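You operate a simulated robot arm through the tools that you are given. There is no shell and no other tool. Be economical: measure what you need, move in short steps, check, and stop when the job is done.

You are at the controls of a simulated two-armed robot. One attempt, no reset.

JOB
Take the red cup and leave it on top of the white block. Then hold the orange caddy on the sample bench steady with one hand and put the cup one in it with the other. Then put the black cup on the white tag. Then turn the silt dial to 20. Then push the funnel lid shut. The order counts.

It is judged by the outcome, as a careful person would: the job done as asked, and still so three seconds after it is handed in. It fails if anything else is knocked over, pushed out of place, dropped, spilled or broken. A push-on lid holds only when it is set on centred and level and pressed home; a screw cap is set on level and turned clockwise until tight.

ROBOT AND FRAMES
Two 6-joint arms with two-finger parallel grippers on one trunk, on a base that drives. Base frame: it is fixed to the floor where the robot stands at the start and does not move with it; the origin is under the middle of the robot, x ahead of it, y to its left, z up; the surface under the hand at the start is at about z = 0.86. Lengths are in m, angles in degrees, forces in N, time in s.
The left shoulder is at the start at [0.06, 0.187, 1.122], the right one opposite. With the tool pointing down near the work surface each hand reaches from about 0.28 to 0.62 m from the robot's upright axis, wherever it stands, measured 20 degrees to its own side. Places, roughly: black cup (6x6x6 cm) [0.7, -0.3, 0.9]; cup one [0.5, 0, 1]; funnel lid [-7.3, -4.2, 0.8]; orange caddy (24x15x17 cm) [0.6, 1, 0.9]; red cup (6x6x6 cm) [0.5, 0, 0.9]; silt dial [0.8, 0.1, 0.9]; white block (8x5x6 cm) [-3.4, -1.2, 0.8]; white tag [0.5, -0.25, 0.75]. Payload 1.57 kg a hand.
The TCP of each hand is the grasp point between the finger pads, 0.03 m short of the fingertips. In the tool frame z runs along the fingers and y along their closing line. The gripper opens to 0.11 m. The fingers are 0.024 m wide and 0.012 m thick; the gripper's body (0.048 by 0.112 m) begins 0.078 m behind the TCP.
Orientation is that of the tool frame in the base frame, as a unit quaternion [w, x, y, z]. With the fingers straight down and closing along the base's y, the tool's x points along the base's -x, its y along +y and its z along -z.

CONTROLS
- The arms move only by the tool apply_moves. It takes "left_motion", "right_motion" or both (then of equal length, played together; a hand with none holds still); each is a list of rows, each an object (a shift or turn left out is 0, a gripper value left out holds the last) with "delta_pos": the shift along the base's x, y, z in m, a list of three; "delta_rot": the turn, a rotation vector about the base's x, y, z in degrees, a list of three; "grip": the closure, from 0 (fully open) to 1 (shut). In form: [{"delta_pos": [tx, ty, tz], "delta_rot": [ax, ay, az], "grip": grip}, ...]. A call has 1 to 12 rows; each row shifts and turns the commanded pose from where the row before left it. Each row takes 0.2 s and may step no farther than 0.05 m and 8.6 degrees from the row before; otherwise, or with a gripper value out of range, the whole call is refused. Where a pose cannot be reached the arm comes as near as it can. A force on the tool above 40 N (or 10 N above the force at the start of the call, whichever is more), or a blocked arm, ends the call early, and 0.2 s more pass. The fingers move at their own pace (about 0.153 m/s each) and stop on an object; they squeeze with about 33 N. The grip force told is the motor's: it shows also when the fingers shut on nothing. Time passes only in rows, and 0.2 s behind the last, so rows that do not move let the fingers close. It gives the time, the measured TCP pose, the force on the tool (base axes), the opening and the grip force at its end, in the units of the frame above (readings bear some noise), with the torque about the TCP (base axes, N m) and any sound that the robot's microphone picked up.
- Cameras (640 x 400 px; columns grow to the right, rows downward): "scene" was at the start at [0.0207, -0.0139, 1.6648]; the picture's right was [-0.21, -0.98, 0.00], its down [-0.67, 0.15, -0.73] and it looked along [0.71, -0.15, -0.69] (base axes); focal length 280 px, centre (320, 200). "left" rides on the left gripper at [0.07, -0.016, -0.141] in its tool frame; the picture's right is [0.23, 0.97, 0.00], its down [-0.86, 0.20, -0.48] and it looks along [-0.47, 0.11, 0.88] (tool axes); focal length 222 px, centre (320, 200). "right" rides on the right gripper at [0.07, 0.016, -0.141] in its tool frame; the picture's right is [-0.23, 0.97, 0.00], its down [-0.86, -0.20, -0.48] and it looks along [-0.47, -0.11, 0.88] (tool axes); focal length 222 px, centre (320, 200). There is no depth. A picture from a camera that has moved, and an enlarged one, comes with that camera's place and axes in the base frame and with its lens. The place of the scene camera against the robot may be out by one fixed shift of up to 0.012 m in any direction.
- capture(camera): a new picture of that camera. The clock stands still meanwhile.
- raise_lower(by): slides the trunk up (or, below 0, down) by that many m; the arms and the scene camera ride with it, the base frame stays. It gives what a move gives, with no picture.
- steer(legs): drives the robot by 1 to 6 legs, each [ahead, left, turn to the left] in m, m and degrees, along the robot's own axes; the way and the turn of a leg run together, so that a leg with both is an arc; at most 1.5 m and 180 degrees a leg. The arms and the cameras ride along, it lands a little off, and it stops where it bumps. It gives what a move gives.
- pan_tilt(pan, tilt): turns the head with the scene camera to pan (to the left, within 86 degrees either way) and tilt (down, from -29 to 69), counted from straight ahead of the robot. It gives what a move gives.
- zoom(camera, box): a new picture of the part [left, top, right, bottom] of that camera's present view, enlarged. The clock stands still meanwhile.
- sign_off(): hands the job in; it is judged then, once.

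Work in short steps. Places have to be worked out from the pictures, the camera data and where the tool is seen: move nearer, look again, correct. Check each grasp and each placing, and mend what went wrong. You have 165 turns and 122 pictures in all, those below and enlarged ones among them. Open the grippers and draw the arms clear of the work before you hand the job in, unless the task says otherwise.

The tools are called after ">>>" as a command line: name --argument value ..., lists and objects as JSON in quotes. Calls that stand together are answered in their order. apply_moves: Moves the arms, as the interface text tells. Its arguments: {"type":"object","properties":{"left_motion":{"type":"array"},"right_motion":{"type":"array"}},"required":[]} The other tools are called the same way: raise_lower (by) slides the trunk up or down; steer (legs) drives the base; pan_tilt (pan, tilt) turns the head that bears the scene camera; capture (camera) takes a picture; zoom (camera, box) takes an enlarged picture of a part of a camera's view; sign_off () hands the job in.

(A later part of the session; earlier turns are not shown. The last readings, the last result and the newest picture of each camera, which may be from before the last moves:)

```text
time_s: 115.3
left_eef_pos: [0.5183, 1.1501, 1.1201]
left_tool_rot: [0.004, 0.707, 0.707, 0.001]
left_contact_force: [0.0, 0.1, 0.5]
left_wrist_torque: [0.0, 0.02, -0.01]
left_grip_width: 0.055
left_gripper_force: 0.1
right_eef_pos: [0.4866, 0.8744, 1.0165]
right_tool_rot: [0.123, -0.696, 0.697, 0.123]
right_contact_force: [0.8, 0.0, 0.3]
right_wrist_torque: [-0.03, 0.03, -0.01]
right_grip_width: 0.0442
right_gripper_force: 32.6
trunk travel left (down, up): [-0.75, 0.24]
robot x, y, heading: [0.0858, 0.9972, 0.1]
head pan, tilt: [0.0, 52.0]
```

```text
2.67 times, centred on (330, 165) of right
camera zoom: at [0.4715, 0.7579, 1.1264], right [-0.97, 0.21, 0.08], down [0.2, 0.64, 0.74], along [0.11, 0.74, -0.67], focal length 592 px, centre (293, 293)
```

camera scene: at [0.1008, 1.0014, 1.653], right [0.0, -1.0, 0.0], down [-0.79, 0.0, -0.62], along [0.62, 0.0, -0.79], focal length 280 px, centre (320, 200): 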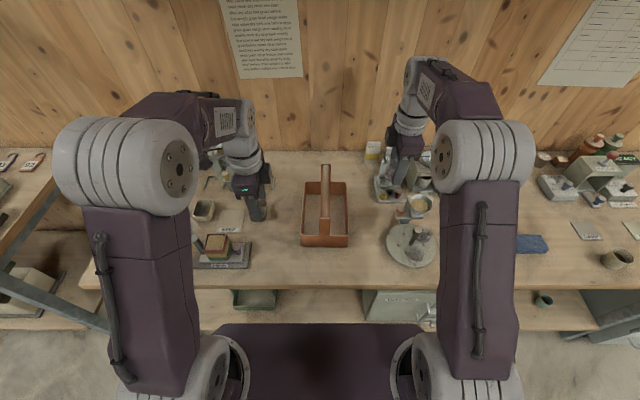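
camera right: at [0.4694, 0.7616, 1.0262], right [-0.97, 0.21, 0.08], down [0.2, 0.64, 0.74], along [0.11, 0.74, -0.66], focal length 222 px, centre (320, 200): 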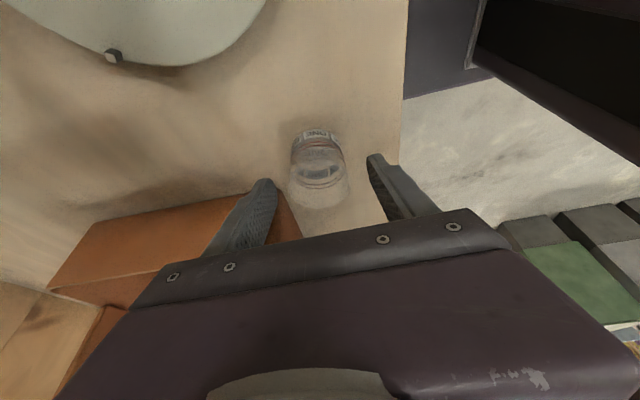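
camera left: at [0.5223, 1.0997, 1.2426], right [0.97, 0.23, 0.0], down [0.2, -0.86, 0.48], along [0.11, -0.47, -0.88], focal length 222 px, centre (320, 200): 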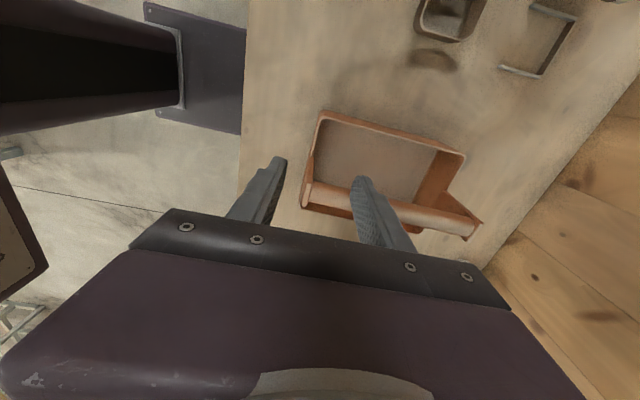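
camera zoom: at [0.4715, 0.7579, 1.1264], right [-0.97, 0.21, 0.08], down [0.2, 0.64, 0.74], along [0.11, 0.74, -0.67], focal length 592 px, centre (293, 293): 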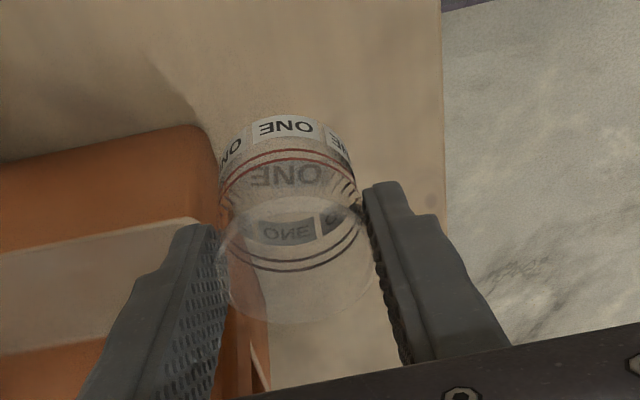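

Cup one is held in the leaning grip. Now I turn the left hand back to close along y and bring it over the front end of the handle rod.

>>> apply_moves --left_motion '[{"delta_pos": [0.003, -0.005, 0.005], "delta_rot": [0, 0, 8.2]}, {"delta_pos": [0.003, -0.005, 0.005], "delta_rot": [0, 0, 8.2]}, {"delta_pos": [0.003, -0.01, 0], "delta_rot": [0, 0, 8.2]}, {"delta_pos": [0.003, -0.015, 0], "delta_rot": [0, 0, 8.2]}, {"delta_pos": [0.003, -0.018, 0], "delta_rot": [0, 0, 8.2]}, {"delta_pos": [0.003, -0.018, 0], "delta_rot": [0, 0, 8.2]}, {"delta_pos": [0.003, -0.018, 0], "delta_rot": [0, 0, 8.2]}, {"delta_pos": [0.003, -0.018, 0], "delta_rot": [0, 0, 8.2]}, {"delta_pos": [0.003, -0.018, 0], "delta_rot": [0, 0, 8.2]}, {"delta_pos": [0.003, -0.018, 0], "delta_rot": [0, 0, 8.2]}, {"delta_pos": [0.003, -0.019, 0], "delta_rot": [0, 0, 8.0]}, {}]' --right_motion '[{"delta_pos": [-0.01, -0.01, 0.02]}, {"delta_pos": [-0.01, -0.01, 0.02]}, {}, {}, {}, {}, {}, {}, {}, {}, {}, {}]'

>>> capture --camera "left"

>>> capture --camera "scene"

```text
time_s: 118.0
left_eef_pos: [0.5523, 0.9891, 1.1301]
left_tool_rot: [0.002, -0.001, 1.0, 0.003]
left_contact_force: [-0.2, -0.3, -0.2]
left_wrist_torque: [-0.01, -0.01, 0.0]
left_grip_width: 0.0553
left_gripper_force: 0.1
right_eef_pos: [0.4663, 0.853, 1.0583]
right_tool_rot: [-0.123, 0.697, -0.695, -0.124]
right_contact_force: [0.1, -0.9, -0.5]
right_wrist_torque: [0.0, 0.01, 0.01]
right_grip_width: 0.044
right_gripper_force: 32.9
trunk travel left (down, up): [-0.75, 0.24]
robot x, y, heading: [0.0852, 0.9993, 0.1]
head pan, tilt: [0.0, 52.0]
```

```text
59 pictures are left
camera left: at [0.4822, 0.9706, 1.2714], right [-0.23, 0.97, 0.01], down [0.85, 0.2, 0.48], along [0.47, 0.11, -0.88], focal length 222 px, centre (320, 200)
```

left: 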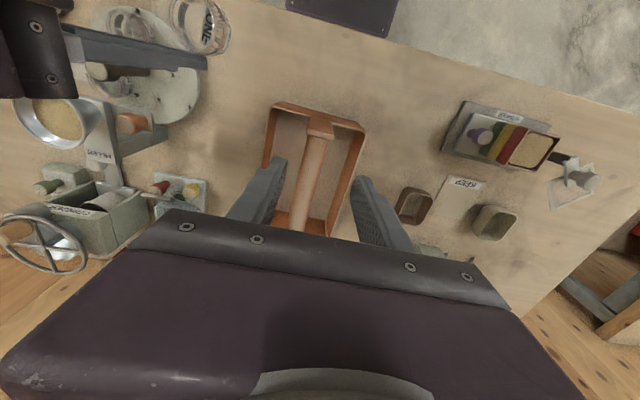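

```text
58 pictures are left
camera scene: at [0.1002, 1.0026, 1.653], right [0.0, -1.0, 0.0], down [-0.79, 0.0, -0.62], along [0.62, 0.0, -0.79], focal length 280 px, centre (320, 200)
```

scene: 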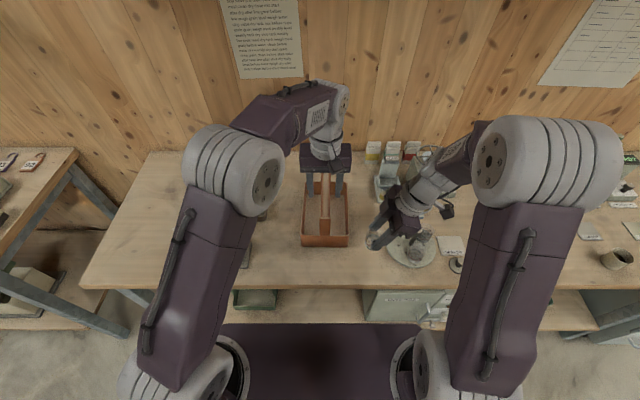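

The rod is at y≈0.983. I pitch the left hand 20° back toward the robot, lower over the rod's front end, and close.

>>> apply_moves --left_motion '[{"delta_pos": [0.004, -0.003, -0.02], "delta_rot": [0, -7, 0]}, {"delta_pos": [0.004, -0.003, -0.03], "delta_rot": [0, -7, 0]}, {"delta_pos": [0.002, 0, -0.035], "delta_rot": [0, -6, 0]}, {"delta_pos": [0, 0, -0.035]}, {}]'

>>> zoom --camera "left" --box '[200, 60, 460, 240]'

```text
time_s: 119.2
left_eef_pos: [0.5612, 0.9829, 1.0099]
left_tool_rot: [0.175, -0.001, 0.985, 0.004]
left_contact_force: [1.0, 0.7, 0.6]
left_wrist_torque: [0.04, 0.0, 0.04]
left_grip_width: 0.0548
left_gripper_force: 0.1
right_eef_pos: [0.4654, 0.852, 1.0571]
right_tool_rot: [-0.123, 0.697, -0.696, -0.123]
right_contact_force: [-0.5, 0.3, -0.1]
right_wrist_torque: [-0.04, 0.01, -0.01]
right_grip_width: 0.0441
right_gripper_force: 32.7
trunk travel left (down, up): [-0.75, 0.24]
robot x, y, heading: [0.0855, 0.9995, 0.2]
head pan, tilt: [0.0, 52.0]
```

```text
2.22 times, centred on (330, 150) of left
camera zoom: at [0.4475, 0.9649, 1.1185], right [-0.21, 0.97, -0.07], down [0.64, 0.2, 0.75], along [0.74, 0.11, -0.66], focal length 494 px, centre (298, 311)
```

zoom: 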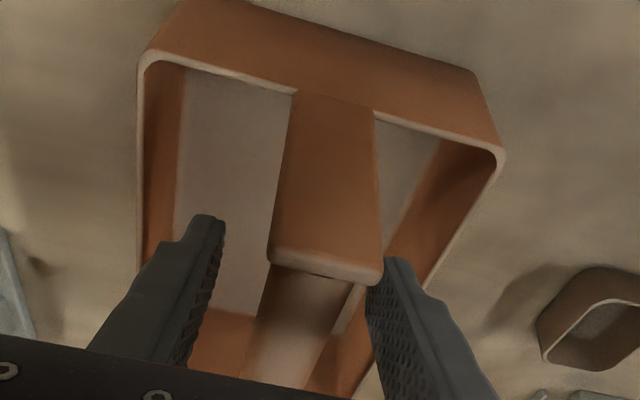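

The rod sits slightly toward the +y finger; I shift +5 mm in y and close on it.

>>> apply_moves --left_motion '[{"delta_pos": [0.002, 0.005, -0.004]}, {"grip": 0.7}, {"grip": 1}, {"grip": 1}, {}]'

>>> zoom --camera "scene" --box '[255, 140, 455, 270]'

```text
time_s: 120.3
left_eef_pos: [0.5642, 0.987, 1.0055]
left_tool_rot: [0.175, -0.001, 0.984, 0.003]
left_contact_force: [-0.4, -0.5, 0.1]
left_wrist_torque: [0.02, 0.1, -0.04]
left_grip_width: 0.0255
left_gripper_force: 32.8
right_eef_pos: [0.4649, 0.8525, 1.0564]
right_tool_rot: [-0.122, 0.697, -0.696, -0.124]
right_contact_force: [0.2, -1.3, -1.0]
right_wrist_torque: [0.01, 0.04, 0.01]
right_grip_width: 0.0443
right_gripper_force: 33.6
trunk travel left (down, up): [-0.75, 0.24]
robot x, y, heading: [0.0866, 0.9989, 0.2]
head pan, tilt: [0.0, 52.0]
```

```text
3.08 times, centred on (355, 205) of scene
camera zoom: at [0.1006, 1.0021, 1.653], right [0.0, -1.0, 0.0], down [-0.79, 0.0, -0.62], along [0.62, 0.0, -0.79], focal length 861 px, centre (212, 185)
```

zoom: 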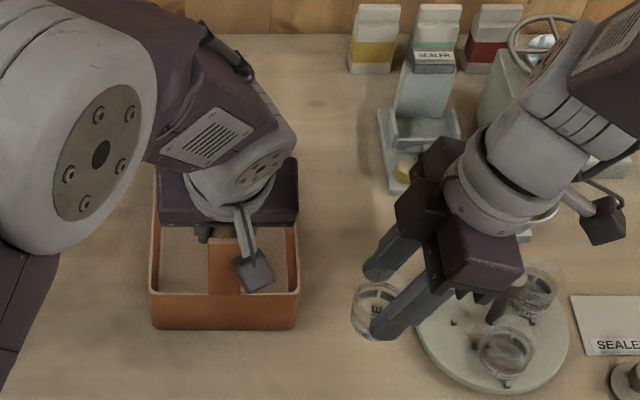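

The left hand holds the handle rod (0.0255 m). I move the right hand with the cup to above the right compartment's approach, at x≈0.665.

>>> apply_moves --right_motion '[{"delta_pos": [0.04, 0.005, 0.006]}, {"delta_pos": [0.04, 0.005, 0.006]}, {"delta_pos": [0.04, 0.007, 0.002]}, {"delta_pos": [0.04, 0.007, 0]}, {"delta_pos": [0.04, 0.006, 0]}, {}]'

>>> capture --camera "right"

>>> zoom --camera "scene" --box '[235, 120, 435, 250]'

```text
time_s: 121.8
left_eef_pos: [0.563, 0.9886, 1.0061]
left_tool_rot: [0.176, -0.001, 0.984, 0.003]
left_contact_force: [-0.1, 0.5, -0.2]
left_wrist_torque: [0.0, 0.17, 0.02]
left_grip_width: 0.0258
left_gripper_force: 33.1
right_eef_pos: [0.6657, 0.8831, 1.0718]
right_tool_rot: [-0.122, 0.696, -0.696, -0.125]
right_contact_force: [0.2, 0.8, -0.3]
right_wrist_torque: [-0.03, 0.01, 0.0]
right_grip_width: 0.044
right_gripper_force: 33.1
trunk travel left (down, up): [-0.75, 0.24]
robot x, y, heading: [0.085, 0.9963, -0.0]
head pan, tilt: [0.0, 52.0]
```

```text
55 pictures are left
camera right: at [0.6496, 0.7687, 1.181], right [-0.97, 0.21, 0.08], down [0.2, 0.64, 0.74], along [0.11, 0.74, -0.67], focal length 222 px, centre (320, 200)
```

right: 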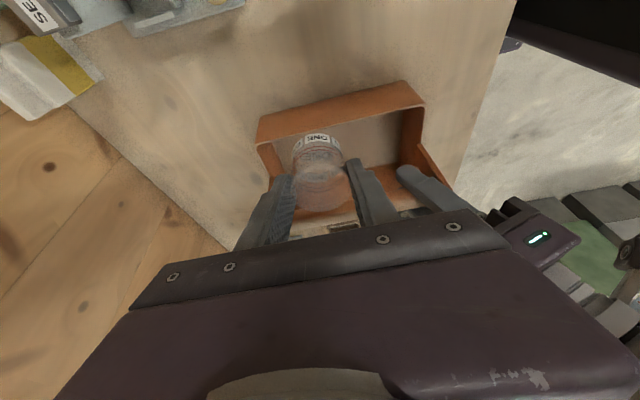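

```text
3.08 times, centred on (335, 185) of scene
camera zoom: at [0.0997, 1.0022, 1.653], right [0.0, -1.0, 0.0], down [-0.79, 0.0, -0.62], along [0.62, 0.0, -0.79], focal length 861 px, centre (274, 246)
```

zoom: 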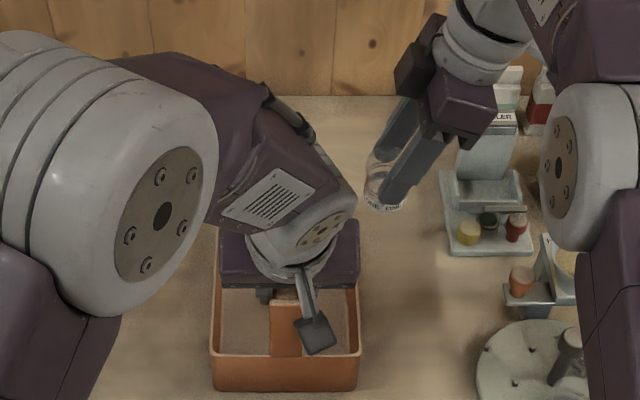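

The right wall's top is at y≈0.918 as expected. I move to y≈0.944 and lower partway, then check.

>>> apply_moves --right_motion '[{"delta_pos": [0, 0.03, 0]}, {"delta_pos": [0, 0.03, 0]}, {"delta_pos": [0, 0, -0.03]}, {"delta_pos": [0, 0, -0.03]}, {}]'

>>> capture --camera "right"

>>> zoom --camera "scene" --box '[235, 120, 435, 250]'

```text
time_s: 123.0
left_eef_pos: [0.5636, 0.9895, 1.0062]
left_tool_rot: [0.175, -0.001, 0.985, 0.004]
left_contact_force: [-0.1, 0.8, 0.9]
left_wrist_torque: [-0.04, -0.02, 0.07]
left_grip_width: 0.0256
left_gripper_force: 32.8
right_eef_pos: [0.6655, 0.9429, 1.0123]
right_tool_rot: [-0.123, 0.697, -0.696, -0.123]
right_contact_force: [0.0, -0.2, -1.0]
right_wrist_torque: [0.02, -0.02, 0.01]
right_grip_width: 0.0442
right_gripper_force: 33.2
trunk travel left (down, up): [-0.75, 0.24]
robot x, y, heading: [0.0856, 1.0018, -0.1]
head pan, tilt: [0.0, 52.0]
```

```text
53 pictures are left
camera right: at [0.6509, 0.8293, 1.1205], right [-0.97, 0.21, 0.08], down [0.2, 0.64, 0.74], along [0.11, 0.74, -0.67], focal length 222 px, centre (320, 200)
```

right: 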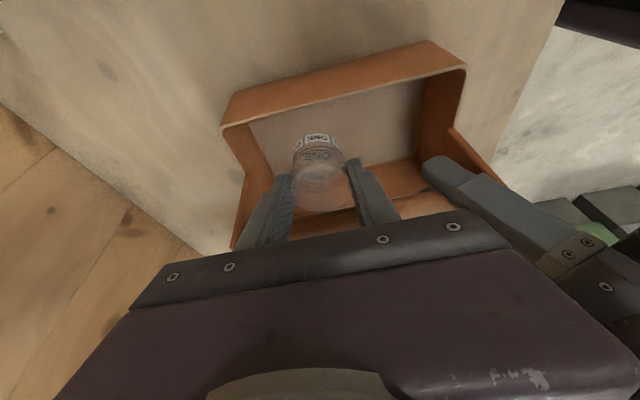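

```text
3.08 times, centred on (335, 185) of scene
camera zoom: at [0.1006, 1.0025, 1.653], right [0.0, -1.0, 0.0], down [-0.79, 0.0, -0.62], along [0.62, 0.0, -0.79], focal length 861 px, centre (274, 246)
```

zoom: 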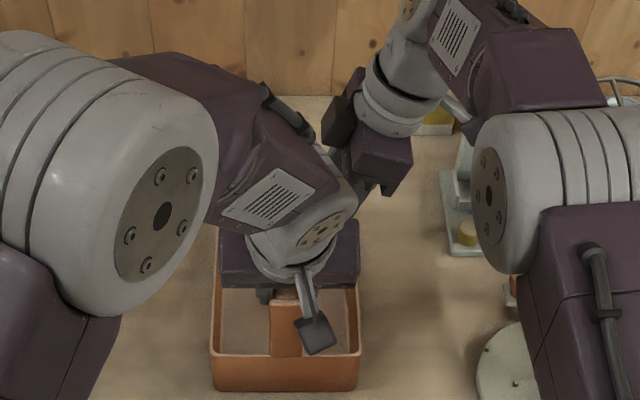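

Aligned between wall and rod. I lower further in small steps.

>>> apply_moves --right_motion '[{"delta_pos": [0, 0.001, -0.025]}, {"delta_pos": [0, 0.001, -0.025]}, {"delta_pos": [0, 0, -0.018]}, {"delta_pos": [0, 0, -0.008]}, {}]'

>>> capture --camera "right"

```text
time_s: 124.2
left_eef_pos: [0.5631, 0.9873, 1.0064]
left_tool_rot: [0.175, 0.001, 0.985, 0.003]
left_contact_force: [0.1, 1.2, -0.4]
left_wrist_torque: [-0.02, 0.07, -0.01]
left_grip_width: 0.0254
left_gripper_force: 33.0
right_eef_pos: [0.6661, 0.9448, 0.9346]
right_tool_rot: [-0.124, 0.697, -0.695, -0.124]
right_contact_force: [0.2, -0.3, -1.5]
right_wrist_torque: [-0.02, 0.02, 0.0]
right_grip_width: 0.0444
right_gripper_force: 33.1
trunk travel left (down, up): [-0.75, 0.24]
robot x, y, heading: [0.084, 0.9989, -0.1]
head pan, tilt: [0.0, 52.0]
```

```text
51 pictures are left
camera right: at [0.6508, 0.8301, 1.0439], right [-0.97, 0.21, 0.08], down [0.2, 0.64, 0.74], along [0.11, 0.74, -0.66], focal length 222 px, centre (320, 200)
```

right: 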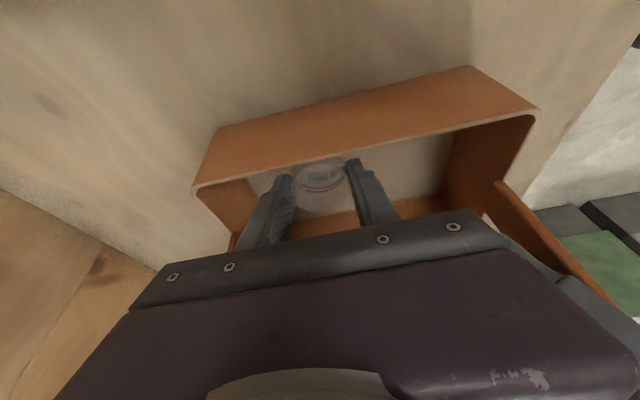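

No contact yet; the cup is inside. I continue 2–3 mm steps until it touches the floor.

>>> apply_moves --right_motion '[{"delta_pos": [0, 0, -0.003]}, {"delta_pos": [0, 0, -0.003]}, {"delta_pos": [0, 0, -0.002]}, {}]'

```text
time_s: 125.2
left_eef_pos: [0.5642, 0.9865, 1.0055]
left_tool_rot: [0.176, -0.001, 0.984, 0.003]
left_contact_force: [-0.3, -0.4, 0.0]
left_wrist_torque: [-0.05, 0.07, -0.01]
left_grip_width: 0.0257
left_gripper_force: 33.1
right_eef_pos: [0.666, 0.9445, 0.9271]
right_tool_rot: [-0.123, 0.697, -0.696, -0.124]
right_contact_force: [-0.2, 0.3, -0.7]
right_wrist_torque: [0.0, 0.02, 0.02]
right_grip_width: 0.0441
right_gripper_force: 33.1
trunk travel left (down, up): [-0.75, 0.24]
robot x, y, heading: [0.0859, 0.9991, 0.2]
head pan, tilt: [0.0, 52.0]
```

>>> apply_moves --right_motion '[{"delta_pos": [0, 0, -0.002]}, {"delta_pos": [0, 0, -0.002]}, {}]'

```text
time_s: 126.0
left_eef_pos: [0.5632, 0.9877, 1.0055]
left_tool_rot: [0.175, 0.0, 0.985, 0.004]
left_contact_force: [0.0, -1.0, 0.5]
left_wrist_torque: [-0.02, -0.01, 0.01]
left_grip_width: 0.0254
left_gripper_force: 33.2
right_eef_pos: [0.6672, 0.9445, 0.9235]
right_tool_rot: [-0.124, 0.697, -0.696, -0.123]
right_contact_force: [-0.2, -0.8, 0.6]
right_wrist_torque: [0.0, -0.01, -0.01]
right_grip_width: 0.0443
right_gripper_force: 33.0
trunk travel left (down, up): [-0.75, 0.24]
robot x, y, heading: [0.0859, 0.9961, 0.3]
head pan, tilt: [0.0, 52.0]
```

Still free of contact at z=0.9235; two more small steps.

>>> apply_moves --right_motion '[{"delta_pos": [0, 0, -0.0015]}, {"delta_pos": [0, 0, -0.0015]}, {}]'

```text
time_s: 126.8
left_eef_pos: [0.5632, 0.9882, 1.0065]
left_tool_rot: [0.176, -0.001, 0.984, 0.003]
left_contact_force: [6.6, -0.8, -12.6]
left_wrist_torque: [0.03, -0.24, 0.12]
left_grip_width: 0.0257
left_gripper_force: 32.8
right_eef_pos: [0.6661, 0.9441, 0.9206]
right_tool_rot: [-0.124, 0.696, -0.696, -0.122]
right_contact_force: [-4.4, -0.8, 20.0]
right_wrist_torque: [0.07, 0.19, 0.03]
right_grip_width: 0.0443
right_gripper_force: 33.0
trunk travel left (down, up): [-0.75, 0.24]
robot x, y, heading: [0.0876, 0.9991, 0.1]
head pan, tilt: [0.0, 52.0]
```

The cup touches the floor (left hand felt it too). I ease off 1 mm, open and lift out straight up while the left keeps holding.

>>> apply_moves --right_motion '[{"delta_pos": [0, 0, 0.001]}, {"grip": 0.3}, {"grip": 0.3}, {}, {"delta_pos": [0, 0, 0.02]}, {"delta_pos": [0, -0.002, 0.03]}, {"delta_pos": [0, -0.003, 0.04]}, {"delta_pos": [0, -0.005, 0.04]}, {"delta_pos": [0, -0.03, 0.02]}, {"delta_pos": [0, -0.03, 0.0]}, {}]'

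>>> capture --camera "right"

```text
time_s: 129.2
left_eef_pos: [0.5643, 0.9884, 1.007]
left_tool_rot: [0.175, -0.001, 0.985, 0.004]
left_contact_force: [0.6, -0.7, 0.7]
left_wrist_torque: [0.01, 0.07, -0.03]
left_grip_width: 0.0253
left_gripper_force: 33.0
right_eef_pos: [0.6643, 0.8739, 1.0702]
right_tool_rot: [-0.123, 0.697, -0.696, -0.124]
right_contact_force: [-0.4, -0.6, 0.1]
right_wrist_torque: [-0.07, -0.02, 0.01]
right_grip_width: 0.0771
right_gripper_force: 0.1
trunk travel left (down, up): [-0.75, 0.24]
robot x, y, heading: [0.0867, 1.0, 0.0]
head pan, tilt: [0.0, 52.0]
```

```text
50 pictures are left
camera right: at [0.6504, 0.76, 1.1802], right [-0.97, 0.21, 0.08], down [0.2, 0.64, 0.74], along [0.11, 0.74, -0.67], focal length 222 px, centre (320, 200)
```

right: 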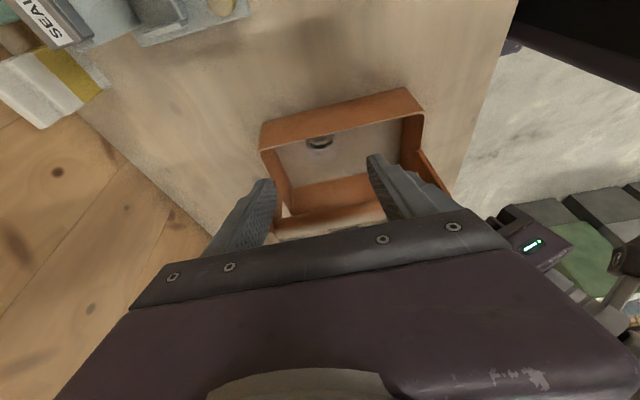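

The cup is in the caddy. I release the rod with the left hand and raise it, while drawing the right hand back, then inspect.

>>> apply_moves --left_motion '[{"grip": 0.5}, {}, {"delta_pos": [0, 0, 0.03]}, {"delta_pos": [0, 0, 0.045]}, {"delta_pos": [0, 0, 0.045]}, {"delta_pos": [-0.02, 0.03, 0.03], "delta_rot": [0, 7, 0]}, {"delta_pos": [-0.02, 0.04, 0], "delta_rot": [0, 7, 0]}, {"delta_pos": [-0.02, 0.04, 0], "delta_rot": [0, 6, 0]}, {"delta_pos": [-0.02, 0.04, 0]}, {"delta_pos": [-0.02, 0.04, 0]}]' --right_motion '[{"delta_pos": [0, -0.02, 0.04]}, {"delta_pos": [-0.04, -0.01, 0.02]}, {"delta_pos": [-0.04, -0.01, 0.02], "delta_rot": [-5, 0, 0]}, {"delta_pos": [-0.045, 0, 0.0], "delta_rot": [-8, 0, 0]}, {"delta_pos": [-0.045, 0, 0.0], "delta_rot": [-7, 0, 0]}, {"delta_pos": [-0.045, 0, 0], "grip": 0}, {"delta_pos": [-0.03, 0, 0]}, {}, {}, {}]'

>>> zoom --camera "scene" --box '[255, 140, 395, 260]'

```text
time_s: 131.3
left_eef_pos: [0.4618, 1.1786, 1.1541]
left_tool_rot: [0.003, 0.001, 1.0, 0.003]
left_contact_force: [0.0, 0.9, -0.3]
left_wrist_torque: [-0.01, 0.01, -0.02]
left_grip_width: 0.0551
left_gripper_force: 0.1
right_eef_pos: [0.4193, 0.8354, 1.151]
right_tool_rot: [-0.001, 0.708, -0.706, 0.0]
right_contact_force: [0.6, 0.4, 0.4]
right_wrist_torque: [-0.01, -0.01, -0.01]
right_grip_width: 0.1102
right_gripper_force: 0.0
trunk travel left (down, up): [-0.75, 0.24]
robot x, y, heading: [0.0876, 0.9981, 0.2]
head pan, tilt: [0.0, 52.0]
```

```text
3.33 times, centred on (325, 200) of scene
camera zoom: at [0.0985, 1.0038, 1.653], right [0.0, -1.0, 0.0], down [-0.79, 0.0, -0.62], along [0.62, 0.0, -0.79], focal length 933 px, centre (303, 200)
```

zoom: 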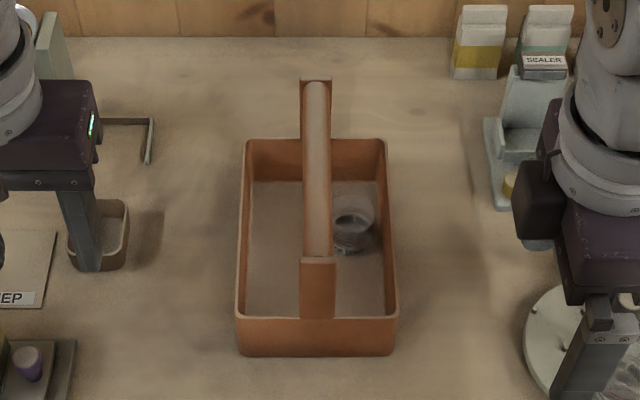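

Cup one stands upright in the caddy. Now I back out and drive to the black cup, restoring the right hand's yaw first.

>>> apply_moves --right_motion '[{"delta_rot": [0, 0, -8.2]}, {"delta_rot": [0, 0, -8.2]}, {"delta_rot": [0, 0, -8.2]}, {"delta_rot": [0, 0, -8.2]}, {"delta_rot": [0, 0, -8.2]}, {"delta_rot": [0, 0, -8.2]}, {"delta_rot": [0, 0, -8.2]}, {"delta_rot": [0, 0, -8.2]}, {"delta_rot": [0, 0, -8.2]}, {"delta_rot": [0, 0, -8.2]}, {"delta_rot": [0, 0, -8.0]}]'

>>> steer --legs '[[-0.35, 0, 0], [0, -1.06, 0]]'

```text
time_s: 133.8
left_eef_pos: [0.4631, 1.1779, 1.1549]
left_tool_rot: [0.002, 0.0, 1.0, 0.004]
left_contact_force: [-0.3, 0.0, -1.0]
left_wrist_torque: [-0.03, -0.03, -0.01]
left_grip_width: 0.0551
left_gripper_force: 0.2
right_eef_pos: [0.4214, 0.8348, 1.1504]
right_tool_rot: [0.001, 0.001, 1.0, 0.0]
right_contact_force: [-0.2, -0.6, -0.8]
right_wrist_torque: [-0.02, 0.0, -0.01]
right_grip_width: 0.1099
right_gripper_force: 0.0
trunk travel left (down, up): [-0.75, 0.24]
robot x, y, heading: [0.0857, 1.0006, 0.2]
head pan, tilt: [0.0, 52.0]
```

```text
time_s: 141.1
left_eef_pos: [0.1149, 0.1235, 1.1551]
left_tool_rot: [0.002, 0.002, 1.0, 0.003]
left_contact_force: [-0.9, 0.6, 0.5]
left_wrist_torque: [-0.01, 0.0, 0.01]
left_grip_width: 0.0549
left_gripper_force: 0.0
right_eef_pos: [0.0701, -0.2185, 1.1518]
right_tool_rot: [0.001, 0.001, 1.0, 0.0]
right_contact_force: [0.6, -0.1, -0.1]
right_wrist_torque: [0.01, 0.0, 0.0]
right_grip_width: 0.11
right_gripper_force: 0.0
trunk travel left (down, up): [-0.75, 0.24]
robot x, y, heading: [-0.2633, -0.0554, -0.2]
head pan, tilt: [0.0, 52.0]
```

I drive forward to x≈0.1 and look.

>>> steer --legs '[[0.36, 0, 0.2]]'

>>> capture --camera "right"

>>> capture --camera "scene"

```text
time_s: 143.4
left_eef_pos: [0.4734, 0.1245, 1.1554]
left_tool_rot: [0.003, 0.0, 1.0, 0.003]
left_contact_force: [0.4, -0.5, -0.2]
left_wrist_torque: [0.0, -0.01, -0.02]
left_grip_width: 0.0551
left_gripper_force: 0.0
right_eef_pos: [0.4298, -0.2175, 1.1518]
right_tool_rot: [0.001, -0.001, 1.0, 0.0]
right_contact_force: [-0.2, 0.0, 0.0]
right_wrist_torque: [0.01, 0.01, 0.01]
right_grip_width: 0.1101
right_gripper_force: 0.0
trunk travel left (down, up): [-0.75, 0.24]
robot x, y, heading: [0.0946, -0.0553, -0.1]
head pan, tilt: [0.0, 52.0]
```

```text
48 pictures are left
camera right: at [0.3607, -0.2016, 1.2931], right [0.23, 0.97, 0.0], down [0.85, -0.2, 0.48], along [0.47, -0.11, -0.88], focal length 222 px, centre (320, 200)
```

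right: 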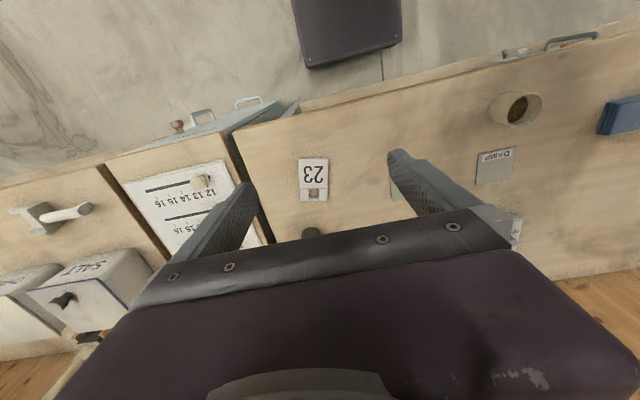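

```text
47 pictures are left
camera scene: at [0.1087, -0.05, 1.653], right [0.0, -1.0, 0.0], down [-0.79, 0.0, -0.62], along [0.62, 0.0, -0.79], focal length 280 px, centre (320, 200)
```

scene: 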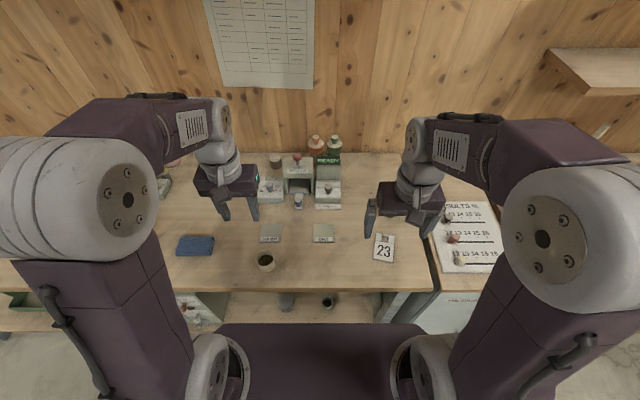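

Tag centre is about (0.537, -0.255). I move the right hand over the black cup near (0.655, -0.285) and look.

>>> apply_moves --right_motion '[{"delta_pos": [0.036, -0.011, -0.02]}, {"delta_pos": [0.036, -0.011, -0.02]}, {"delta_pos": [0.036, -0.011, -0.02]}, {"delta_pos": [0.036, -0.011, -0.02]}, {"delta_pos": [0.036, -0.011, -0.02]}, {"delta_pos": [0.036, -0.011, -0.015]}, {}]'

>>> zoom --camera "right" --box '[200, 60, 440, 240]'

```text
time_s: 145.0
left_eef_pos: [0.4729, 0.1258, 1.1554]
left_tool_rot: [0.003, 0.0, 1.0, 0.003]
left_contact_force: [0.3, 0.4, -0.5]
left_wrist_torque: [0.03, 0.0, 0.01]
left_grip_width: 0.0552
left_gripper_force: 0.1
right_eef_pos: [0.6462, -0.2833, 1.0358]
right_tool_rot: [0.001, 0.0, 1.0, 0.001]
right_contact_force: [-0.5, -0.4, -0.3]
right_wrist_torque: [-0.01, 0.0, -0.01]
right_grip_width: 0.11
right_gripper_force: 0.0
trunk travel left (down, up): [-0.75, 0.24]
robot x, y, heading: [0.095, -0.0529, -0.2]
head pan, tilt: [0.0, 52.0]
```

```text
2.22 times, centred on (320, 150) of right
camera zoom: at [0.5774, -0.2681, 1.1783], right [0.23, 0.97, 0.0], down [0.85, -0.2, 0.48], along [0.47, -0.11, -0.88], focal length 494 px, centre (320, 311)
```

zoom: 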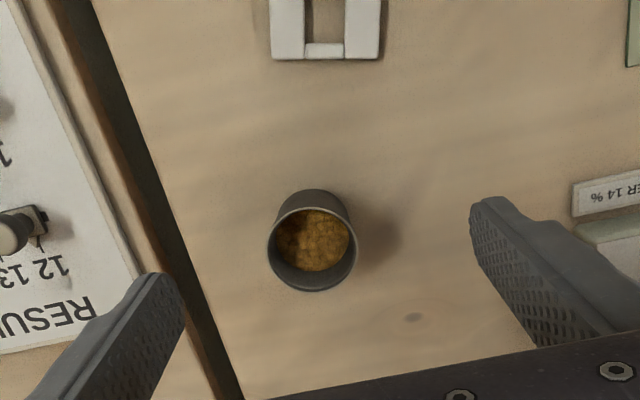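

Black cup centre is about (0.675, -0.295). I align and descend to just above the rim, watching for reach.

>>> apply_moves --right_motion '[{"delta_pos": [0.014, -0.006, -0.025]}, {"delta_pos": [0.014, -0.006, -0.03]}, {}]'

>>> zoom --camera "right" --box '[200, 60, 440, 240]'

```text
time_s: 145.8
left_eef_pos: [0.4725, 0.1256, 1.1555]
left_tool_rot: [0.003, 0.0, 1.0, 0.004]
left_contact_force: [-0.1, 0.3, -0.1]
left_wrist_torque: [0.0, -0.03, 0.01]
left_grip_width: 0.0552
left_gripper_force: 0.2
right_eef_pos: [0.6751, -0.2956, 0.9819]
right_tool_rot: [0.0, 0.0, 1.0, 0.0]
right_contact_force: [-0.4, 0.1, 0.4]
right_wrist_torque: [-0.04, 0.01, 0.04]
right_grip_width: 0.1097
right_gripper_force: 0.0
trunk travel left (down, up): [-0.75, 0.24]
robot x, y, heading: [0.0954, -0.0532, 0.2]
head pan, tilt: [0.0, 52.0]
```

```text
2.22 times, centred on (320, 150) of right
camera zoom: at [0.6051, -0.279, 1.1225], right [0.23, 0.97, 0.0], down [0.85, -0.2, 0.48], along [0.47, -0.11, -0.88], focal length 494 px, centre (320, 311)
```

zoom: 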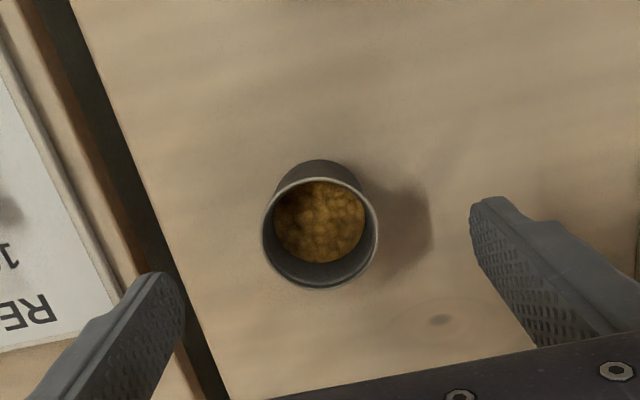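

Centred. I descend with a slightly narrower opening and grasp.

>>> apply_moves --right_motion '[{"delta_pos": [0.001, 0, -0.04], "grip": 0.2}, {"delta_pos": [0, 0, -0.043]}, {}, {"grip": 1}, {"grip": 1}, {}]'

```text
time_s: 147.2
left_eef_pos: [0.4724, 0.126, 1.1547]
left_tool_rot: [0.002, 0.0, 1.0, 0.003]
left_contact_force: [-0.5, 0.0, 0.1]
left_wrist_torque: [0.0, -0.01, 0.02]
left_grip_width: 0.0555
left_gripper_force: 0.0
right_eef_pos: [0.6743, -0.295, 0.8991]
right_tool_rot: [0.002, 0.0, 1.0, 0.0]
right_contact_force: [-0.6, 0.5, -0.5]
right_wrist_torque: [0.01, 0.01, 0.02]
right_grip_width: 0.0529
right_gripper_force: 33.1
trunk travel left (down, up): [-0.75, 0.24]
robot x, y, heading: [0.0957, -0.0551, -0.0]
head pan, tilt: [0.0, 52.0]
```

Grasped (0.053 m). I lift and move part-way to the tag for a look.

>>> apply_moves --right_motion '[{"delta_pos": [0, 0, 0.03]}, {"delta_pos": [0, 0, 0.045]}, {"delta_pos": [-0.03, 0.01, 0.02]}, {"delta_pos": [-0.03, 0.01, 0]}, {}]'

>>> capture --camera "right"

>>> zoom --camera "scene" --box '[330, 170, 450, 290]'

```text
time_s: 148.4
left_eef_pos: [0.4746, 0.1244, 1.1555]
left_tool_rot: [0.002, 0.001, 1.0, 0.003]
left_contact_force: [0.3, 0.5, -0.6]
left_wrist_torque: [0.01, -0.01, 0.0]
left_grip_width: 0.0548
left_gripper_force: 0.0
right_eef_pos: [0.6173, -0.2751, 0.9919]
right_tool_rot: [0.001, -0.001, 1.0, 0.0]
right_contact_force: [0.9, 0.5, -1.1]
right_wrist_torque: [0.02, -0.03, 0.03]
right_grip_width: 0.0528
right_gripper_force: 33.1
trunk travel left (down, up): [-0.75, 0.24]
robot x, y, heading: [0.0955, -0.055, 0.1]
head pan, tilt: [0.0, 52.0]
```

```text
44 pictures are left
camera right: at [0.5475, -0.2598, 1.1342], right [0.23, 0.97, 0.0], down [0.85, -0.2, 0.48], along [0.47, -0.11, -0.88], focal length 222 px, centre (320, 200)
```

right: 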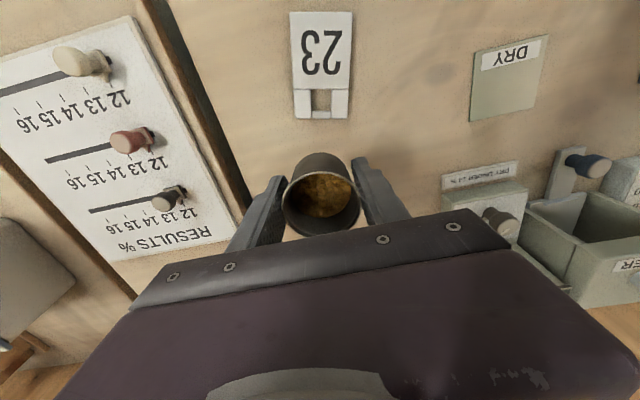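

```text
3.33 times, centred on (390, 230) of scene
camera zoom: at [0.1115, -0.0505, 1.653], right [0.0, -1.0, 0.0], down [-0.79, 0.0, -0.61], along [0.61, 0.0, -0.79], focal length 933 px, centre (87, 100)
```

zoom: 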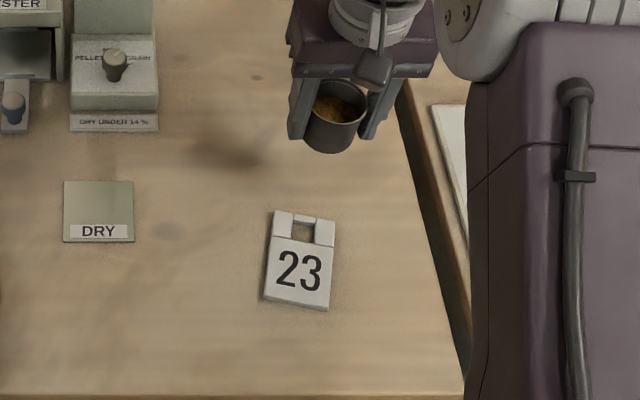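

Tag spans x≈0.496–0.587, centre y≈-0.257, its hole at the far end. I move the cup over (0.532, -0.256) and lower near it.

>>> apply_moves --right_motion '[{"delta_pos": [-0.03, 0.007, 0]}, {"delta_pos": [-0.03, 0.006, 0]}, {"delta_pos": [-0.025, 0.006, -0.02]}, {"delta_pos": [0, 0, -0.03]}, {"delta_pos": [0, 0, -0.02]}, {}]'

>>> zoom --camera "right" --box '[220, 60, 420, 210]'

>>> zoom --camera "scene" --box '[330, 170, 450, 290]'

```text
time_s: 149.8
left_eef_pos: [0.4735, 0.1257, 1.156]
left_tool_rot: [0.001, 0.0, 1.0, 0.003]
left_contact_force: [1.3, 0.4, -0.1]
left_wrist_torque: [0.02, 0.01, 0.01]
left_grip_width: 0.0548
left_gripper_force: 0.0
right_eef_pos: [0.5308, -0.2561, 0.9235]
right_tool_rot: [0.001, 0.0, 1.0, 0.0]
right_contact_force: [-0.2, 0.3, -0.9]
right_wrist_torque: [-0.02, 0.03, 0.0]
right_grip_width: 0.0529
right_gripper_force: 33.4
trunk travel left (down, up): [-0.75, 0.24]
robot x, y, heading: [0.0966, -0.0529, -0.0]
head pan, tilt: [0.0, 52.0]
```

```text
2.67 times, centred on (320, 135) of right
camera zoom: at [0.4612, -0.2403, 1.0648], right [0.23, 0.97, 0.0], down [0.85, -0.2, 0.48], along [0.47, -0.11, -0.88], focal length 592 px, centre (320, 373)
```

zoom: 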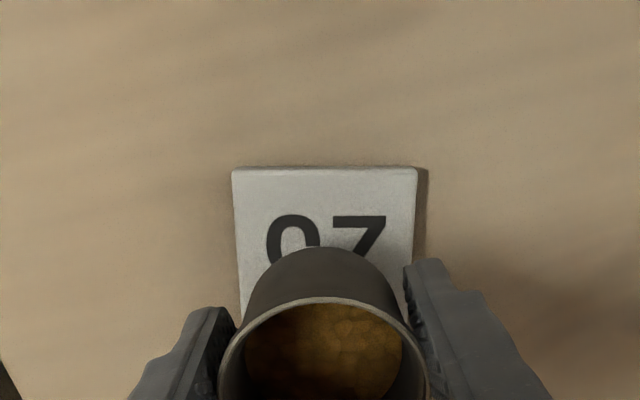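

```text
3.33 times, centred on (390, 230) of scene
camera zoom: at [0.1098, -0.0499, 1.653], right [0.0, -1.0, 0.0], down [-0.79, 0.0, -0.62], along [0.62, 0.0, -0.79], focal length 933 px, centre (87, 100)
```

zoom: 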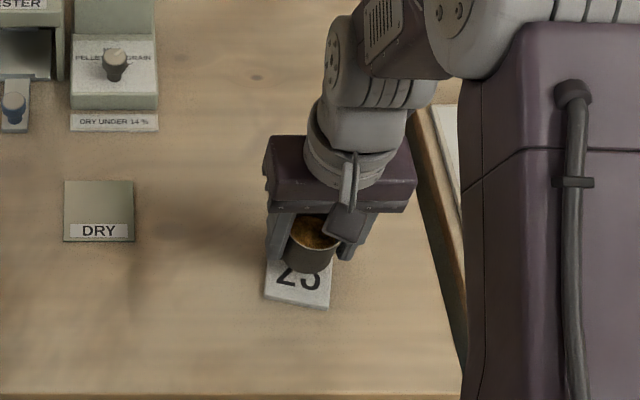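

Well centred. I lower in small steps until contact.

>>> apply_moves --right_motion '[{"delta_pos": [0, 0, -0.006]}, {"delta_pos": [0, 0, -0.004]}, {"delta_pos": [0, 0, -0.002]}, {"delta_pos": [0, 0, -0.002]}, {}]'

```text
time_s: 151.0
left_eef_pos: [0.4725, 0.1243, 1.155]
left_tool_rot: [0.002, 0.0, 1.0, 0.004]
left_contact_force: [-0.1, -0.3, -0.9]
left_wrist_torque: [0.0, 0.02, 0.0]
left_grip_width: 0.0553
left_gripper_force: 0.1
right_eef_pos: [0.5318, -0.2561, 0.9091]
right_tool_rot: [0.001, -0.001, 1.0, 0.0]
right_contact_force: [-0.4, -0.8, -0.9]
right_wrist_torque: [0.0, 0.0, 0.0]
right_grip_width: 0.0528
right_gripper_force: 32.9
trunk travel left (down, up): [-0.75, 0.24]
robot x, y, heading: [0.094, -0.0551, 0.2]
head pan, tilt: [0.0, 52.0]
```

>>> apply_moves --right_motion '[{"delta_pos": [0, 0, -0.002]}, {"delta_pos": [0, 0, -0.0015]}, {}]'

```text
time_s: 151.8
left_eef_pos: [0.4725, 0.1262, 1.1553]
left_tool_rot: [0.002, 0.0, 1.0, 0.003]
left_contact_force: [0.2, 0.2, 0.1]
left_wrist_torque: [-0.03, 0.01, -0.01]
left_grip_width: 0.055
left_gripper_force: 0.0
right_eef_pos: [0.5305, -0.2567, 0.9062]
right_tool_rot: [0.002, -0.001, 1.0, 0.0]
right_contact_force: [0.8, -1.6, 8.6]
right_wrist_torque: [0.02, -0.13, -0.01]
right_grip_width: 0.0525
right_gripper_force: 34.0
trunk travel left (down, up): [-0.75, 0.24]
robot x, y, heading: [0.0944, -0.0529, 0.3]
head pan, tilt: [0.0, 52.0]
```

Gentle contact (8.6 N). I open and raise the hand, then check.

>>> apply_moves --right_motion '[{"grip": 0.3}, {"grip": 0.3}, {"grip": 0}, {"grip": 0}, {"delta_pos": [0, 0, 0.03]}, {"delta_pos": [0, 0, 0.045]}, {"delta_pos": [0, 0, 0.045]}, {"delta_pos": [0, 0, 0.045]}, {"delta_pos": [-0.02, -0.04, 0.0]}, {"delta_pos": [-0.02, -0.04, 0.0]}, {"delta_pos": [-0.02, -0.04, 0.0]}]'

>>> zoom --camera "scene" --box '[240, 150, 440, 290]'

```text
time_s: 154.2
left_eef_pos: [0.4716, 0.125, 1.1552]
left_tool_rot: [0.002, 0.0, 1.0, 0.004]
left_contact_force: [-0.5, 0.0, -0.6]
left_wrist_torque: [0.0, -0.04, 0.03]
left_grip_width: 0.055
left_gripper_force: 0.0
right_eef_pos: [0.4706, -0.3749, 1.0712]
right_tool_rot: [0.001, -0.001, 1.0, 0.0]
right_contact_force: [-0.2, 0.1, -0.4]
right_wrist_torque: [-0.02, -0.01, -0.02]
right_grip_width: 0.1101
right_gripper_force: 0.0
trunk travel left (down, up): [-0.75, 0.24]
robot x, y, heading: [0.0975, -0.0494, 0.2]
head pan, tilt: [0.0, 52.0]
```

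```text
2.86 times, centred on (340, 220) of scene
camera zoom: at [0.1093, -0.051, 1.653], right [0.0, -1.0, 0.0], down [-0.79, 0.0, -0.62], along [0.62, 0.0, -0.79], focal length 800 px, centre (263, 143)
```

zoom: 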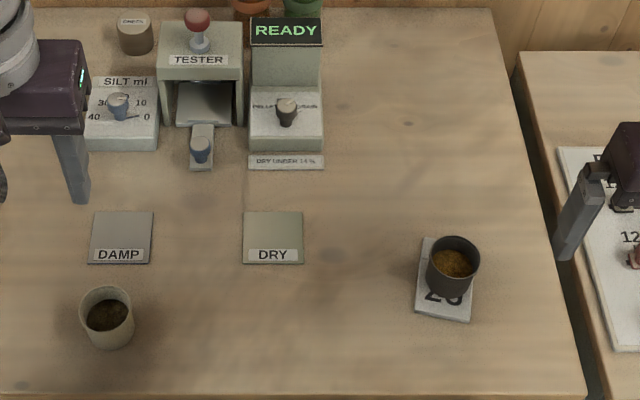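

The black cup stands on the white tag. Next the SILT dial at about (0.734, 0.12); I move the left hand aside and zoom in on it.

>>> apply_moves --left_motion '[{"delta_pos": [-0.02, 0.04, 0.0]}, {"delta_pos": [-0.02, 0.045, 0.0]}, {"delta_pos": [-0.02, 0.045, 0.0]}]'

>>> zoom --camera "scene" --box '[255, 165, 305, 205]'

```text
time_s: 155.0
left_eef_pos: [0.4116, 0.2559, 1.1543]
left_tool_rot: [0.002, 0.0, 1.0, 0.003]
left_contact_force: [-0.1, 0.0, -0.6]
left_wrist_torque: [0.0, -0.01, 0.01]
left_grip_width: 0.0551
left_gripper_force: 0.1
right_eef_pos: [0.4714, -0.3766, 1.0714]
right_tool_rot: [0.001, -0.001, 1.0, 0.0]
right_contact_force: [0.0, 0.1, 0.6]
right_wrist_torque: [0.01, 0.02, 0.03]
right_grip_width: 0.11
right_gripper_force: 0.0
trunk travel left (down, up): [-0.75, 0.24]
robot x, y, heading: [0.098, -0.0582, 0.2]
head pan, tilt: [0.0, 52.0]
```

```text
10.00 times, centred on (280, 185) of scene
camera zoom: at [0.1103, -0.0487, 1.653], right [0.0, -1.0, 0.0], down [-0.79, 0.0, -0.62], along [0.62, 0.0, -0.79], focal length 2800 px, centre (720, 350)
```

zoom: 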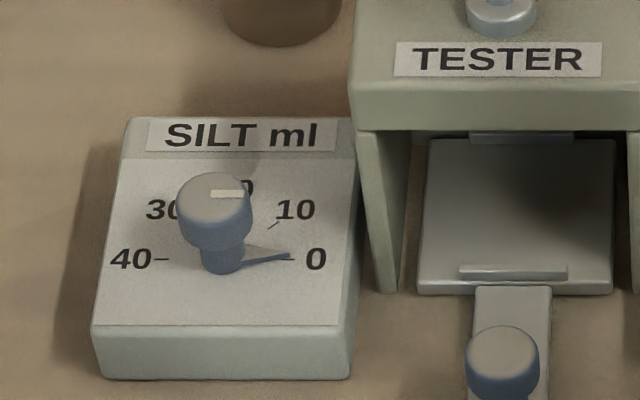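

The dial points at 0; 20 lies straight ahead (+x), so it needs a 90° counter-clockwise turn. It is slightly out of reach, so I creep 3 cm forward and check.

>>> steer --legs '[[0.03, 0, 0]]'

>>> apply_moves --left_motion '[{"delta_pos": [0.045, -0.01, -0.005], "grip": 0.5}, {"delta_pos": [0.045, -0.015, -0.005]}, {"delta_pos": [0.04, -0.025, -0.005]}, {"delta_pos": [0.03, -0.03, -0.01]}, {"delta_pos": [0.03, -0.03, -0.015]}, {"delta_pos": [0.03, -0.02, -0.02]}, {}]'

>>> capture --camera "left"

```text
time_s: 155.8
left_eef_pos: [0.4373, 0.2559, 1.1576]
left_tool_rot: [0.005, 0.0, 1.0, 0.003]
left_contact_force: [-0.5, -1.2, 0.4]
left_wrist_torque: [0.0, -0.07, 0.0]
left_grip_width: 0.0551
left_gripper_force: 0.1
right_eef_pos: [0.4962, -0.3758, 1.073]
right_tool_rot: [0.004, -0.001, 1.0, 0.0]
right_contact_force: [0.4, 0.3, 0.0]
right_wrist_torque: [-0.02, -0.09, 0.02]
right_grip_width: 0.1101
right_gripper_force: 0.0
trunk travel left (down, up): [-0.75, 0.24]
robot x, y, heading: [0.1252, -0.0559, 0.0]
head pan, tilt: [0.0, 52.0]
```

```text
time_s: 157.4
left_eef_pos: [0.6613, 0.1246, 1.0965]
left_tool_rot: [0.002, -0.001, 1.0, 0.004]
left_contact_force: [-0.9, 0.1, -0.5]
left_wrist_torque: [0.0, 0.01, -0.05]
left_grip_width: 0.055
left_gripper_force: 0.1
right_eef_pos: [0.5003, -0.3761, 1.0712]
right_tool_rot: [0.001, -0.001, 1.0, 0.0]
right_contact_force: [-0.8, -0.8, 0.4]
right_wrist_torque: [0.01, 0.03, 0.04]
right_grip_width: 0.11
right_gripper_force: 0.0
trunk travel left (down, up): [-0.75, 0.24]
robot x, y, heading: [0.1266, -0.0545, 0.1]
head pan, tilt: [0.0, 52.0]
```

```text
38 pictures are left
camera left: at [0.5924, 0.1065, 1.2369], right [-0.23, 0.97, 0.01], down [0.85, 0.2, 0.48], along [0.47, 0.11, -0.88], focal length 222 px, centre (320, 200)
```

left: 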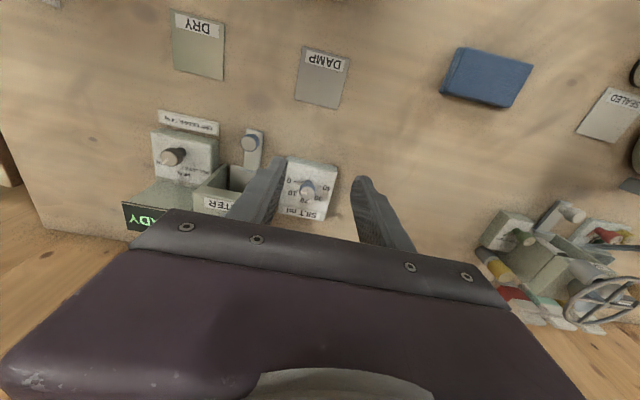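

Knob estimated at (0.730, 0.119). I move above it at z≈1.05 and zoom.

>>> apply_moves --left_motion '[{"delta_pos": [0.025, -0.002, -0.01]}, {"delta_pos": [0.025, -0.001, -0.02]}, {"delta_pos": [0.018, 0, -0.015]}, {}]'

>>> zoom --camera "left" --box '[210, 80, 430, 230]'

```text
time_s: 158.4
left_eef_pos: [0.7178, 0.1223, 1.0495]
left_tool_rot: [0.002, 0.0, 1.0, 0.003]
left_contact_force: [-0.4, 0.0, 1.2]
left_wrist_torque: [-0.01, -0.02, -0.01]
left_grip_width: 0.0551
left_gripper_force: 0.0
left hand out of reach, approached as far as the arm can: row 3
right_eef_pos: [0.5012, -0.3765, 1.0716]
right_tool_rot: [0.001, -0.001, 1.0, 0.0]
right_contact_force: [0.2, -0.3, 0.5]
right_wrist_torque: [-0.02, -0.01, -0.01]
right_grip_width: 0.11
right_gripper_force: 0.1
trunk travel left (down, up): [-0.75, 0.24]
robot x, y, heading: [0.1226, -0.0552, -0.0]
head pan, tilt: [0.0, 52.0]
```

```text
2.67 times, centred on (320, 155) of left
camera zoom: at [0.6485, 0.1047, 1.1902], right [-0.23, 0.97, 0.01], down [0.85, 0.2, 0.48], along [0.47, 0.12, -0.88], focal length 592 px, centre (320, 320)
```

zoom: 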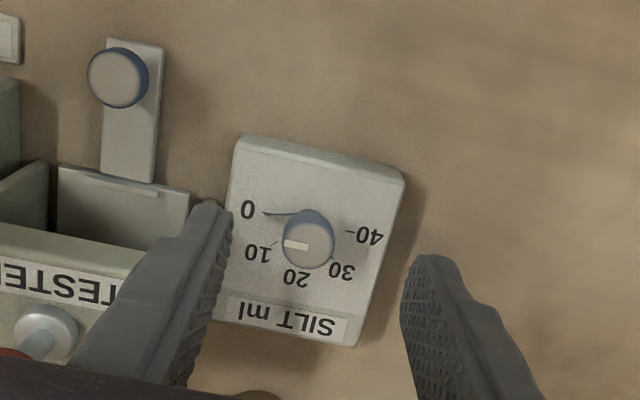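

Knob at (0.749, 0.124), just beyond straight-down reach. I lean the hand back 18° for reach, yaw it −45°, and narrow the opening; then I'll grip and turn +90° about vertical.

>>> apply_moves --left_motion '[{"delta_pos": [0, 0, 0], "delta_rot": [0, -6, 0], "grip": 0.58}, {"delta_pos": [0.005, 0, 0], "delta_rot": [0, -6, 0]}, {"delta_pos": [0.006, 0.001, 0], "delta_rot": [0, -6, 0]}, {"delta_rot": [0, 0, -7.5]}, {"delta_rot": [0, 0, -7.5]}, {"delta_rot": [0, 0, -7.5]}, {"delta_rot": [0, 0, -7.5]}, {"delta_rot": [0, 0, -7.5]}, {"delta_rot": [0, 0, -7.5]}, {}]'

>>> zoom --camera "left" --box '[210, 80, 430, 230]'

```text
time_s: 160.6
left_eef_pos: [0.73, 0.1236, 1.049]
left_tool_rot: [0.148, 0.377, 0.913, -0.058]
left_contact_force: [-0.3, 0.2, 0.2]
left_wrist_torque: [-0.04, -0.01, -0.03]
left_grip_width: 0.0458
left_gripper_force: 0.1
right_eef_pos: [0.5007, -0.3762, 1.0708]
right_tool_rot: [0.002, 0.0, 1.0, 0.0]
right_contact_force: [-0.6, -0.9, -1.1]
right_wrist_torque: [0.0, 0.0, -0.01]
right_grip_width: 0.11
right_gripper_force: 0.0
trunk travel left (down, up): [-0.75, 0.24]
robot x, y, heading: [0.1226, -0.0554, 0.2]
head pan, tilt: [0.0, 52.0]
```

```text
2.67 times, centred on (320, 155) of left
camera zoom: at [0.6401, 0.1893, 1.1613], right [0.54, 0.84, -0.07], down [0.61, -0.33, 0.72], along [0.59, -0.43, -0.69], focal length 592 px, centre (320, 320)
```

zoom: 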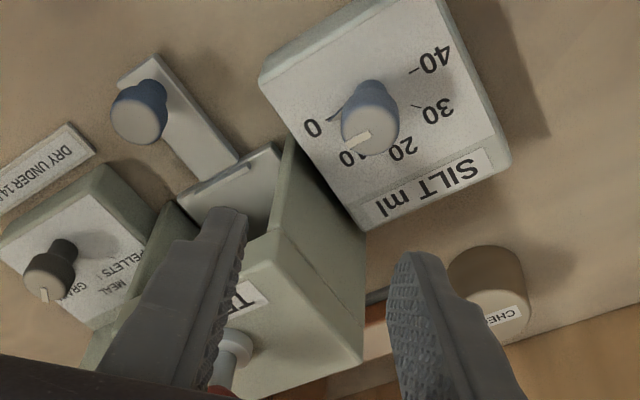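

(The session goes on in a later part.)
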